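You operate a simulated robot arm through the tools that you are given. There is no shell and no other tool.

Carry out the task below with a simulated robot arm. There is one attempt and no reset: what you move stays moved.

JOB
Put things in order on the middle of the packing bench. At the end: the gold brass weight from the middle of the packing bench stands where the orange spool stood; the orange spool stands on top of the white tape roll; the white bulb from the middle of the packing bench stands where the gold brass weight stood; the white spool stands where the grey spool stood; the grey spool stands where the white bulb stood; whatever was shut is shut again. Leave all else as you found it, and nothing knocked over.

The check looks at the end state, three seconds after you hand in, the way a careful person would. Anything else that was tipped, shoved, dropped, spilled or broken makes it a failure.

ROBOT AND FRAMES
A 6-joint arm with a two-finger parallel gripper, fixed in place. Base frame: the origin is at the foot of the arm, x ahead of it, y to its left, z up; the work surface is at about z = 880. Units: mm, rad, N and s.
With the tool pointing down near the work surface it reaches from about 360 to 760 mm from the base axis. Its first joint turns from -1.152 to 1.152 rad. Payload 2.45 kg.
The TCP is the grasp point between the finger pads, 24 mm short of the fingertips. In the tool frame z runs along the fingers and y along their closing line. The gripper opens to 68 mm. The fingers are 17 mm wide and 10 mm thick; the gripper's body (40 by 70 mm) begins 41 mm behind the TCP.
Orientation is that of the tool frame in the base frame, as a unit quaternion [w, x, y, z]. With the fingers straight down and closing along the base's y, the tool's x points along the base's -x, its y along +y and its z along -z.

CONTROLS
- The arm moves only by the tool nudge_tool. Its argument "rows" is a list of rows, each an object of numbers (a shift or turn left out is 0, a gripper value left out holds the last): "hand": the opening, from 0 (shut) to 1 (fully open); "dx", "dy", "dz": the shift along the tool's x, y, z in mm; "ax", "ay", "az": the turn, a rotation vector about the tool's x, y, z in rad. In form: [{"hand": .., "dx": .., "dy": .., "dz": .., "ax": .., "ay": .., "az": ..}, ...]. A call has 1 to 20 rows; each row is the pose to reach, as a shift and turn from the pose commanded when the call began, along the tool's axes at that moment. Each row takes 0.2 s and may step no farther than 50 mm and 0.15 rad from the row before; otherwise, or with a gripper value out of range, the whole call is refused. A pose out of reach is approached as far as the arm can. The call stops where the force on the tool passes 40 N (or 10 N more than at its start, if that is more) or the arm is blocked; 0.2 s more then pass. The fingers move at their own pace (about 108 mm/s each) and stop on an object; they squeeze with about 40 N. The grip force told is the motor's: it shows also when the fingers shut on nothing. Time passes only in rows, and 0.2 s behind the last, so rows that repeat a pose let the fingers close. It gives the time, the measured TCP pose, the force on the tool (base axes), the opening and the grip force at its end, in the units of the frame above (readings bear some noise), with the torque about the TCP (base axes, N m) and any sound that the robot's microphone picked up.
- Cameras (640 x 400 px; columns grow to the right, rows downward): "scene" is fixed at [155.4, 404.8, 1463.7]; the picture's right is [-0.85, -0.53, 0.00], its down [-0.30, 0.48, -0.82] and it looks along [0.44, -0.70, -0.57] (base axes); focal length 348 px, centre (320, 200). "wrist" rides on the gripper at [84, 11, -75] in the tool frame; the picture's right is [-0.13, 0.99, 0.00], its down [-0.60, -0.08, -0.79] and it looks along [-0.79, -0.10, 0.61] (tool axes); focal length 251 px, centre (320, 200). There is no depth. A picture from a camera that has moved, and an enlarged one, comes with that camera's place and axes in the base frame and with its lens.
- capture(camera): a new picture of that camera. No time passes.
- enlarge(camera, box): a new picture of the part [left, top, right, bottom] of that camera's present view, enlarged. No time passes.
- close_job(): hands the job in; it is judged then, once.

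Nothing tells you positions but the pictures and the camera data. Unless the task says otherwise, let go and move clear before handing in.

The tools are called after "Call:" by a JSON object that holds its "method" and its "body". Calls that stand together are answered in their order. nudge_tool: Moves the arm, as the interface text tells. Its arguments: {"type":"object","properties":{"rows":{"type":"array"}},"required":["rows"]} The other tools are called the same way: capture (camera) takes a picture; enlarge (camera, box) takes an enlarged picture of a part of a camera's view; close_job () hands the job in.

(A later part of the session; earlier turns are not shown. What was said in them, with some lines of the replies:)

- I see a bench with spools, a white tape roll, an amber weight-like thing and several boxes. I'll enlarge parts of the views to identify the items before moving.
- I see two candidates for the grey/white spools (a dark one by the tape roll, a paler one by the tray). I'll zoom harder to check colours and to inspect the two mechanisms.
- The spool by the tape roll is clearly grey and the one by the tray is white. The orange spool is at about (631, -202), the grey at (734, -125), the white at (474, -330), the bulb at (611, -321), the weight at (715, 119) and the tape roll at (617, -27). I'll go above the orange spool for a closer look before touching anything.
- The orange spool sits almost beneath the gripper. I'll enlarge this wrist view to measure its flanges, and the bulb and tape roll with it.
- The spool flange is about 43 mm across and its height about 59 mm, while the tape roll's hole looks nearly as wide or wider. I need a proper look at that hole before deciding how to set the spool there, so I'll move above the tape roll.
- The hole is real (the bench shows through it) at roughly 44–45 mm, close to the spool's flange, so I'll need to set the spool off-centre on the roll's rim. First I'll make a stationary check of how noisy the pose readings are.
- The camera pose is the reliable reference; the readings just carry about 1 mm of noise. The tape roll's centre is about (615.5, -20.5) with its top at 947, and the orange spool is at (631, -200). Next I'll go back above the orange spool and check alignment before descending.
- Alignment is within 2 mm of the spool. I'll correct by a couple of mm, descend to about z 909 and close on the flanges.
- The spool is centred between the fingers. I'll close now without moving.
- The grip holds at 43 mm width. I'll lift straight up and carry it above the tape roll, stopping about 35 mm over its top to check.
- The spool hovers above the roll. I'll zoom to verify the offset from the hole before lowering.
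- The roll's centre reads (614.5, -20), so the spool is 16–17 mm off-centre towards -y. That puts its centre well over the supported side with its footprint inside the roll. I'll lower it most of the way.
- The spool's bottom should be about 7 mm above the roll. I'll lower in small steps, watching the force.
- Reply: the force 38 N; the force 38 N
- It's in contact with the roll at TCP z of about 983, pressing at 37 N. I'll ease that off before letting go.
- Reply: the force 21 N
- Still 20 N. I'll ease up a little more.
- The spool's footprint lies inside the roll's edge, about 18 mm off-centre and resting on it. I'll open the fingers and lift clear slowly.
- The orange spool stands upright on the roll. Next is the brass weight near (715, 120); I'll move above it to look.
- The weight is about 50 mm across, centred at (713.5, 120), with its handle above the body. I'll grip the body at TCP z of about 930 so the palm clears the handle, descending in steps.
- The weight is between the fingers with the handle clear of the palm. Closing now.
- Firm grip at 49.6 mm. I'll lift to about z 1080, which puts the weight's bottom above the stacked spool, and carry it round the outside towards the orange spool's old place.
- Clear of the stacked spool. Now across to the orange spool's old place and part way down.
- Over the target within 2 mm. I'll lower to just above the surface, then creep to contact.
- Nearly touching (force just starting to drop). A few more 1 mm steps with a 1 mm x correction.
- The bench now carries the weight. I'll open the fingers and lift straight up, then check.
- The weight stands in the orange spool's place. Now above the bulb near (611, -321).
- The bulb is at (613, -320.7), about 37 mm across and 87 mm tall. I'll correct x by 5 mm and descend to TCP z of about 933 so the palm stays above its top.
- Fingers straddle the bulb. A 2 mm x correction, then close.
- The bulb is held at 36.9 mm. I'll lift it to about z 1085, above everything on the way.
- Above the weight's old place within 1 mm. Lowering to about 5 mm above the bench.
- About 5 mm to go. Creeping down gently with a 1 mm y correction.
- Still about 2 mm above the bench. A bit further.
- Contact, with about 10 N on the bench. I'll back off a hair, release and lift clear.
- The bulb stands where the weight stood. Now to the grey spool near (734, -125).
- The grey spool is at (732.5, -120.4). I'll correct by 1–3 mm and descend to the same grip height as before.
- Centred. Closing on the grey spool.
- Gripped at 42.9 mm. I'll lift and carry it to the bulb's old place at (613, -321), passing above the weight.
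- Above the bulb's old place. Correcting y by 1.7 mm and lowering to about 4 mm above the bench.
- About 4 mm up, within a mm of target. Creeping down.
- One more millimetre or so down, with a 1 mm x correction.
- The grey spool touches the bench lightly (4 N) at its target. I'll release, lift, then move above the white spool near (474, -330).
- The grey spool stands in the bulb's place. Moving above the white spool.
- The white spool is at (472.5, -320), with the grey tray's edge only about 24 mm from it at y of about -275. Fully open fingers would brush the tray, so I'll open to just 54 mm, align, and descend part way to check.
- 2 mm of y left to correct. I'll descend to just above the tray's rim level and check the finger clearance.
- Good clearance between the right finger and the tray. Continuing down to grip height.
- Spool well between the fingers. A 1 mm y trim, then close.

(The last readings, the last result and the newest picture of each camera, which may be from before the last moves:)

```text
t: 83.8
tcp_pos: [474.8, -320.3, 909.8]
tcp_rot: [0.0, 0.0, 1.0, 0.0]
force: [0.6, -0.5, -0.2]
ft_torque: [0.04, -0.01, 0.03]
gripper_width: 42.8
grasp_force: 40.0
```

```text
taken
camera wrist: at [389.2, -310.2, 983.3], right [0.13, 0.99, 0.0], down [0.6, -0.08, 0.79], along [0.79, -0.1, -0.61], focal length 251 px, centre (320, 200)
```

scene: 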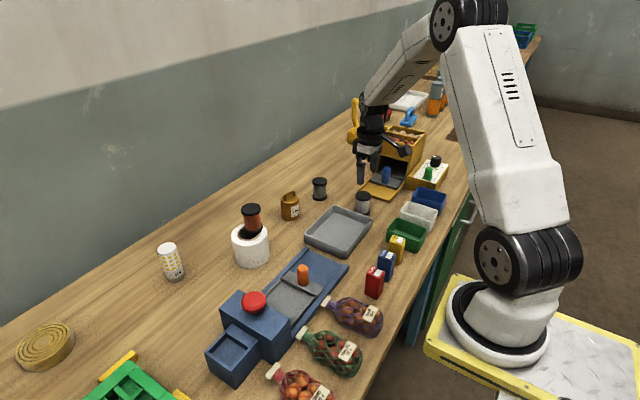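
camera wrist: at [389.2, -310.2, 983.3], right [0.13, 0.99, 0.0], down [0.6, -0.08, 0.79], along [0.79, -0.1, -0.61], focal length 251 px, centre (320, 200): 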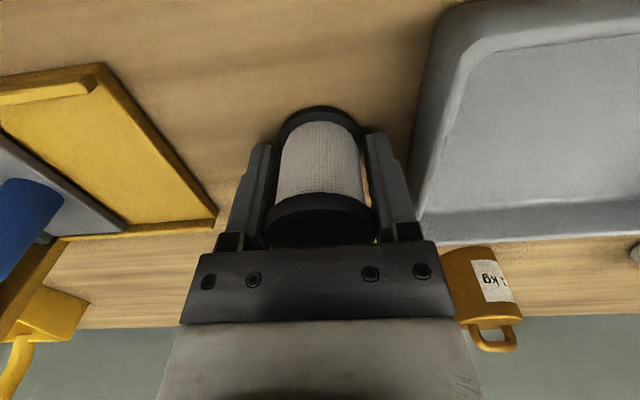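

Gripped at 42.8 mm. I'll lift clear of everything, then travel to the grey spool's old place.

Call:
{"method": "nudge_tool", "body": {"rows": [{"hand": 0, "dz": -8}, {"dz": -25}, {"dz": -50}, {"dz": -75}, {"dz": -100}, {"dz": -125}, {"dz": -138}, {"dz": -140}, {"dz": -140}]}}

Call:
{"method": "nudge_tool", "body": {"rows": [{"hand": 0, "dx": -10, "dy": 7.7}, {"dx": -30, "dy": 23}, {"dx": -50, "dy": 38.5}, {"dx": -70, "dy": 54}, {"dx": -90, "dy": 69}, {"dx": -110, "dy": 85}, {"dx": -130, "dy": 100}, {"dx": -150, "dy": 115.5}, {"dx": -170, "dy": 131}, {"dx": -190, "dy": 146}, {"dx": -210, "dy": 162}, {"dx": -230, "dy": 177}, {"dx": -247, "dy": 190}, {"dx": -257, "dy": 198}, {"dx": -260, "dy": 200}, {"dx": -260, "dy": 200}, {"dx": -260, "dy": 200}]}}

Call:
{"method": "capture", "body": {"camera": "wrist"}}

Call:
{"method": "capture", "body": {"camera": "scene"}}

```text
t: 85.8
tcp_pos: [473.0, -320.3, 1049.3]
tcp_rot: [0.0, 0.0, 1.0, 0.001]
force: [-1.0, -0.5, -0.1]
ft_torque: [0.0, -0.03, 0.02]
gripper_width: 42.7
grasp_force: 39.8
```

```text
t: 89.4
tcp_pos: [733.1, -120.9, 1050.4]
tcp_rot: [0.0, 0.0, 1.0, -0.001]
force: [-0.3, -0.3, -0.4]
ft_torque: [-0.02, -0.03, 0.02]
gripper_width: 42.8
grasp_force: 40.1
```

```text
taken
camera wrist: at [649.3, -110.2, 1124.0], right [0.13, 0.99, 0.0], down [0.6, -0.08, 0.79], along [0.79, -0.1, -0.61], focal length 251 px, centre (320, 200)
```

wrist: 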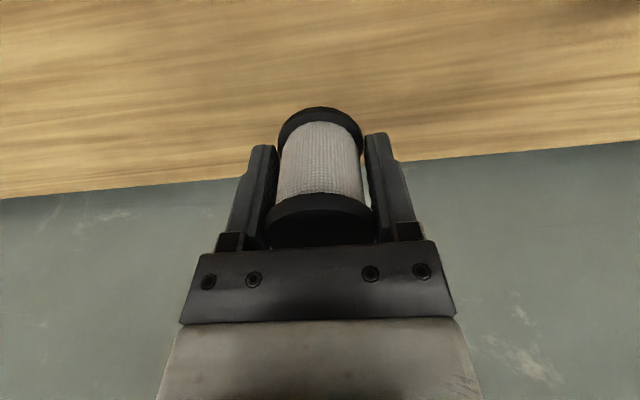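

```text
taken
```

scene: 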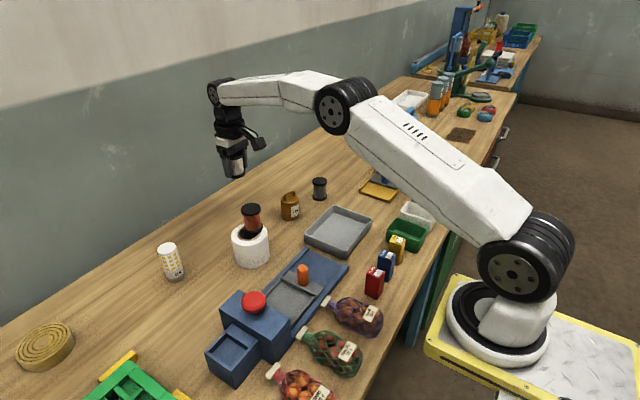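

Precisely above the target. Lowering to about 4 mm above the bench.

Call:
{"method": "nudge_tool", "body": {"rows": [{"hand": 0, "dz": 15}, {"dz": 40}, {"dz": 65}, {"dz": 88}, {"dz": 108}, {"dz": 123}, {"dz": 132}, {"dz": 136}, {"dz": 136}, {"dz": 136}]}}

Call:
{"method": "capture", "body": {"camera": "wrist"}}

```text
t: 91.6
tcp_pos: [734.2, -122.1, 914.0]
tcp_rot: [0.0, 0.0, 1.0, 0.0]
force: [0.1, 0.7, -0.5]
ft_torque: [0.02, -0.01, 0.03]
gripper_width: 43.0
grasp_force: 39.8
```

```text
taken
camera wrist: at [650.2, -111.1, 987.3], right [0.13, 0.99, 0.0], down [0.6, -0.08, 0.79], along [0.79, -0.1, -0.61], focal length 251 px, centre (320, 200)
```

wrist: 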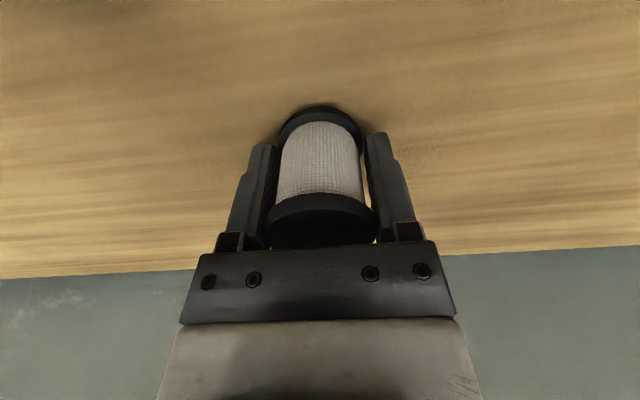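

About 4 mm up and 1 mm off in x and y; I'll trim that and creep to contact.

Call:
{"method": "nudge_tool", "body": {"rows": [{"hand": 0, "dx": 1, "dy": 0.9, "dz": 1.5}, {"dx": 1, "dy": 0.9, "dz": 3}, {"dx": 1, "dy": 0.9, "dz": 3}]}}

Call:
{"method": "nudge_tool", "body": {"rows": [{"hand": 0, "dz": 0.6}, {"dz": 1.2}, {"dz": 1.2}]}}

Call:
{"method": "capture", "body": {"camera": "wrist"}}

```text
t: 92.4
tcp_pos: [732.1, -120.2, 911.1]
tcp_rot: [0.001, 0.0, 1.0, 0.0]
force: [-0.2, -0.2, -0.3]
ft_torque: [-0.04, 0.01, 0.03]
gripper_width: 42.8
grasp_force: 39.8
```

```text
t: 93.2
tcp_pos: [733.3, -120.0, 909.7]
tcp_rot: [0.0, 0.0, 1.0, 0.0]
force: [-0.6, 0.5, -0.9]
ft_torque: [-0.01, 0.01, 0.04]
gripper_width: 42.8
grasp_force: 39.9
```

```text
taken
camera wrist: at [648.4, -109.6, 984.1], right [0.13, 0.99, 0.0], down [0.6, -0.08, 0.79], along [0.79, -0.1, -0.61], focal length 251 px, centre (320, 200)
```

wrist: 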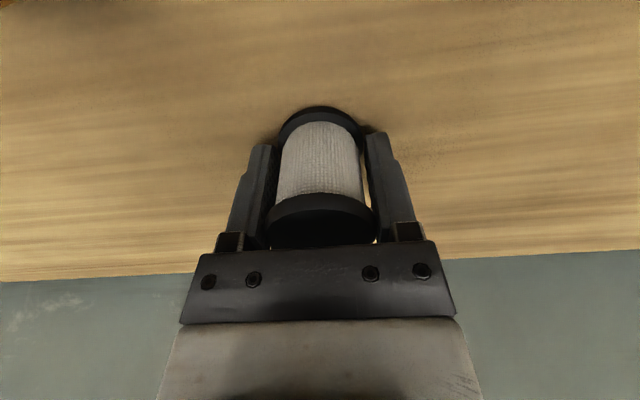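

Call:
{"method": "nudge_tool", "body": {"rows": [{"hand": 0, "dx": -0.5, "dy": -0.5, "dz": 0.6}, {"dx": -0.5, "dy": -0.5, "dz": 1.2}, {"dx": -0.5, "dy": -0.5, "dz": 1.2}]}}

```text
t: 94.0
tcp_pos: [733.9, -120.7, 910.0]
tcp_rot: [0.0, 0.0, 1.0, 0.0]
force: [-1.4, 0.3, 5.2]
ft_torque: [0.0, 0.06, 0.02]
gripper_width: 42.8
grasp_force: 40.2
```

The white spool is resting on the bench (5 N). I'll release, lift and review the whole scene.

Call:
{"method": "nudge_tool", "body": {"rows": [{"hand": 0.75}, {"hand": 0.9}, {"hand": 1}, {"hand": 1}]}}

Call:
{"method": "nudge_tool", "body": {"rows": [{"hand": 1, "dz": -10}, {"dz": -25}, {"dz": -45}, {"dz": -65}, {"dz": -85}, {"dz": -110}, {"dz": -135}, {"dz": -150}, {"dz": -150}]}}

Call:
{"method": "capture", "body": {"camera": "wrist"}}

Call:
{"method": "capture", "body": {"camera": "scene"}}

Call:
{"method": "enlarge", "body": {"camera": "scene", "box": [140, 140, 400, 300]}}

```text
t: 95.0
tcp_pos: [733.3, -120.9, 909.0]
tcp_rot: [-0.001, 0.0, 1.0, 0.0]
force: [0.6, 1.1, 0.4]
ft_torque: [-0.01, 0.02, -0.01]
gripper_width: 68.1
grasp_force: 0.0
```

```text
t: 97.0
tcp_pos: [733.7, -121.2, 1060.2]
tcp_rot: [0.0, 0.0, 1.0, 0.0]
force: [0.3, -0.5, -0.5]
ft_torque: [-0.01, -0.04, -0.03]
gripper_width: 67.9
grasp_force: 0.2
```

```text
taken
camera wrist: at [650.1, -110.4, 1132.9], right [0.13, 0.99, 0.0], down [0.6, -0.08, 0.79], along [0.79, -0.1, -0.61], focal length 251 px, centre (320, 200)
```

wrist: 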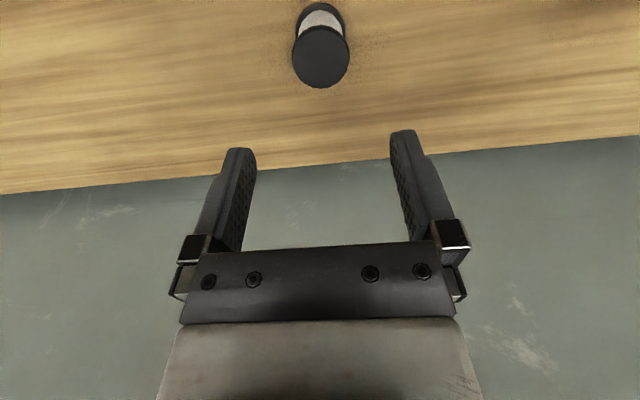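

```text
taken
```

scene: 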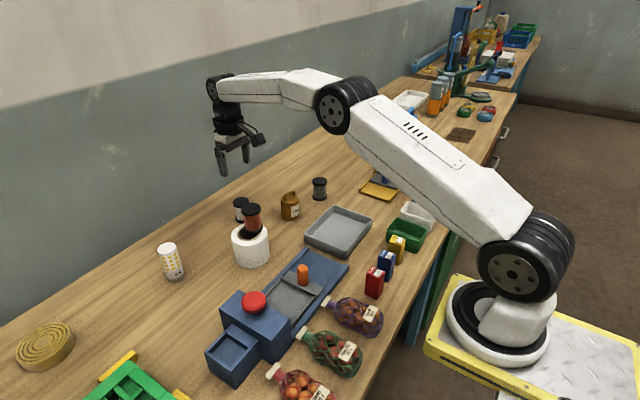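

```text
2.46 times, centred on (270, 220) of scene
camera zoom: at [155.4, 404.8, 1463.7], right [-0.85, -0.53, 0.0], down [-0.3, 0.48, -0.82], along [0.44, -0.7, -0.57], focal length 855 px, centre (443, 151)
```

zoom: 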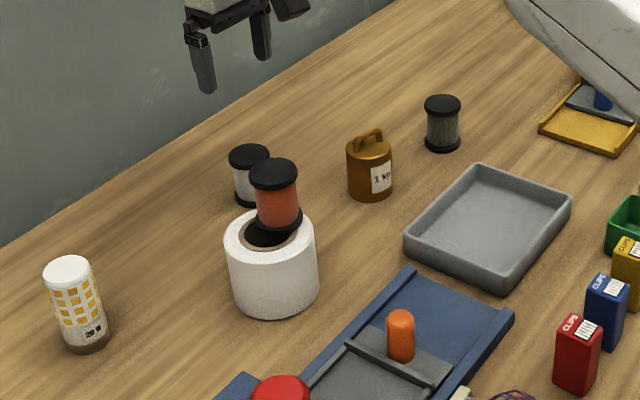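

Everything appears in place, matching the original footprints. I'll back the arm off to near its start pose so I can see the whole bench and check the stack closely.

Call:
{"method": "nudge_tool", "body": {"rows": [{"hand": 1, "dz": -30}, {"dz": -60}, {"dz": -85}, {"dz": -85, "dx": 30, "dy": -12}, {"dz": -85, "dx": 65, "dy": -26}, {"dz": -85, "dx": 100, "dy": -41}, {"dz": -85, "dx": 135, "dy": -55}, {"dz": -85, "dx": 170, "dy": -69}, {"dz": -85, "dx": 205, "dy": -84}, {"dz": -85, "dx": 240, "dy": -98}, {"dz": -85, "dx": 275, "dy": -112}, {"dz": -85, "dx": 310, "dy": -126}, {"dz": -85, "dx": 336, "dy": -137}, {"dz": -85, "dx": 336, "dy": -137}]}}

Call:
{"method": "capture", "body": {"camera": "scene"}}

Call:
{"method": "capture", "body": {"camera": "wrist"}}

Call:
{"method": "enlarge", "body": {"camera": "scene", "box": [215, 190, 295, 280]}}

Call:
{"method": "enlarge", "body": {"camera": "scene", "box": [330, 60, 510, 220]}}

Call:
{"method": "enlarge", "body": {"camera": "scene", "box": [0, 240, 400, 400]}}

```text
t: 100.0
tcp_pos: [398.0, -257.3, 1144.0]
tcp_rot: [0.0, 0.0, 1.0, 0.0]
force: [0.5, -0.3, -0.2]
ft_torque: [0.0, 0.04, -0.01]
gripper_width: 67.9
grasp_force: 0.1
```

```text
taken
```

scene: 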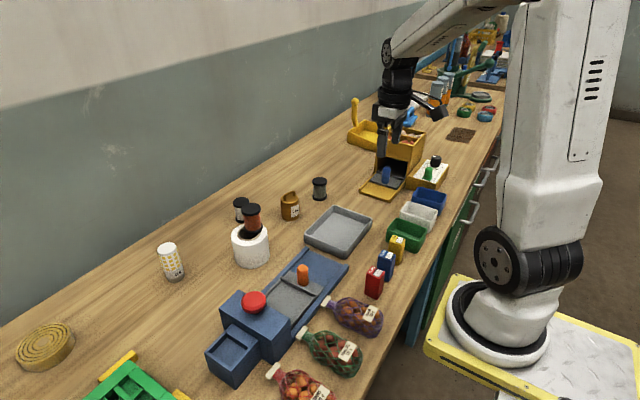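

```text
taken
camera wrist: at [313.5, -247.2, 1217.6], right [0.13, 0.99, 0.0], down [0.6, -0.08, 0.79], along [0.79, -0.1, -0.61], focal length 251 px, centre (320, 200)
```

wrist: 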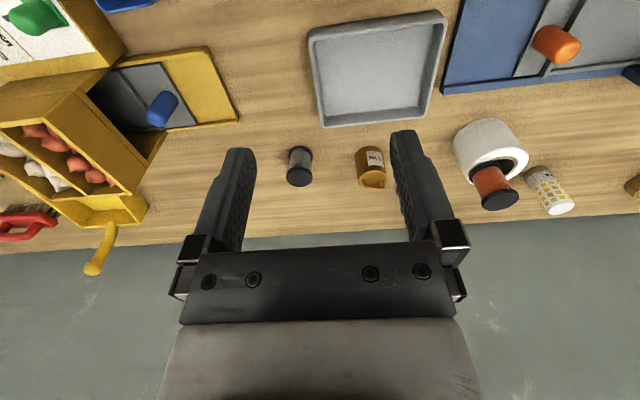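

```text
4.44 times, centred on (255, 235) of scene
camera zoom: at [155.4, 404.8, 1463.7], right [-0.85, -0.53, 0.0], down [-0.3, 0.48, -0.82], along [0.44, -0.7, -0.57], focal length 1544 px, centre (609, 44)
```

zoom: 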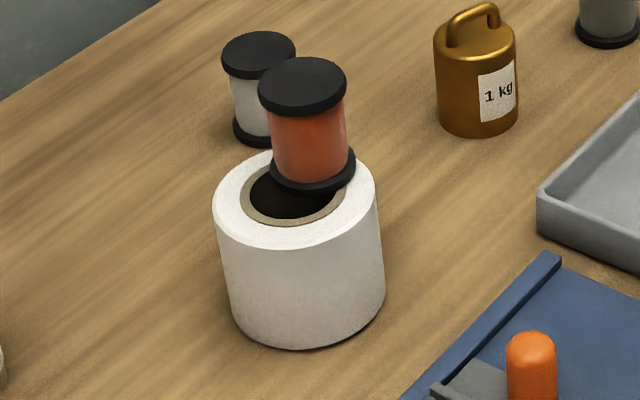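

```text
2.50 times, centred on (420, 140) of scene
camera zoom: at [155.4, 404.8, 1463.7], right [-0.85, -0.53, 0.0], down [-0.3, 0.48, -0.82], along [0.44, -0.7, -0.57], focal length 869 px, centre (70, 350)
```

zoom: 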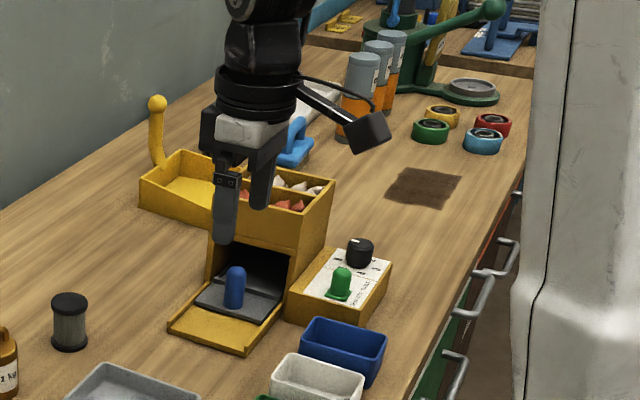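

```text
1.60 times, centred on (200, 320) of scene
camera zoom: at [155.4, 404.8, 1463.7], right [-0.85, -0.53, 0.0], down [-0.3, 0.48, -0.82], along [0.44, -0.7, -0.57], focal length 556 px, centre (512, 8)
```

zoom: 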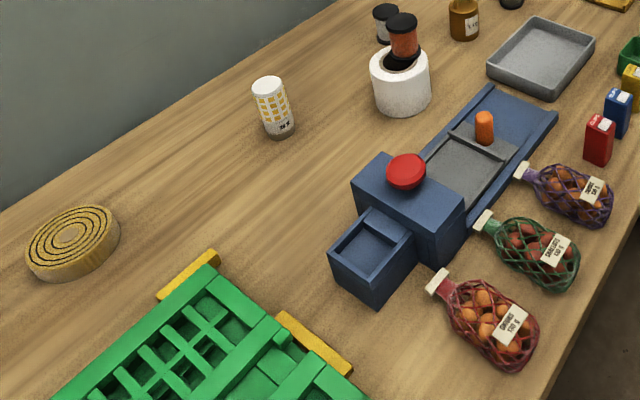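

All five moves are done. The orange spool stands upright on the tape roll, the weight, bulb, grey spool and white spool stand in their target places, and everything else matches the first pictures. Nothing was opened, the gripper is empty and clear, so I'm handing in.

Call:
{"method": "close_job", "body": {}}

```text
The job is handed in.
```

The job is handed in, and in the last pictures every item stands upright in its place:

- **Orange spool:** on top of the white tape roll. It sits about 18 mm off the roll's centre, because the roll's hole is slightly wider than the spool and it could have dropped in.
- **Gold brass weight:** where the orange spool stood.
- **White bulb:** where the brass weight stood.
- **Grey spool:** where the white bulb stood.
- **White spool:** where the grey spool stood.

By my camera measurements, the four pieces on the bench are within about 2 mm of the original spots. I opened nothing, so there was nothing to shut again. The other items on the bench look the same as in the first pictures, and the arm was empty and clear of the bench when I handed in.
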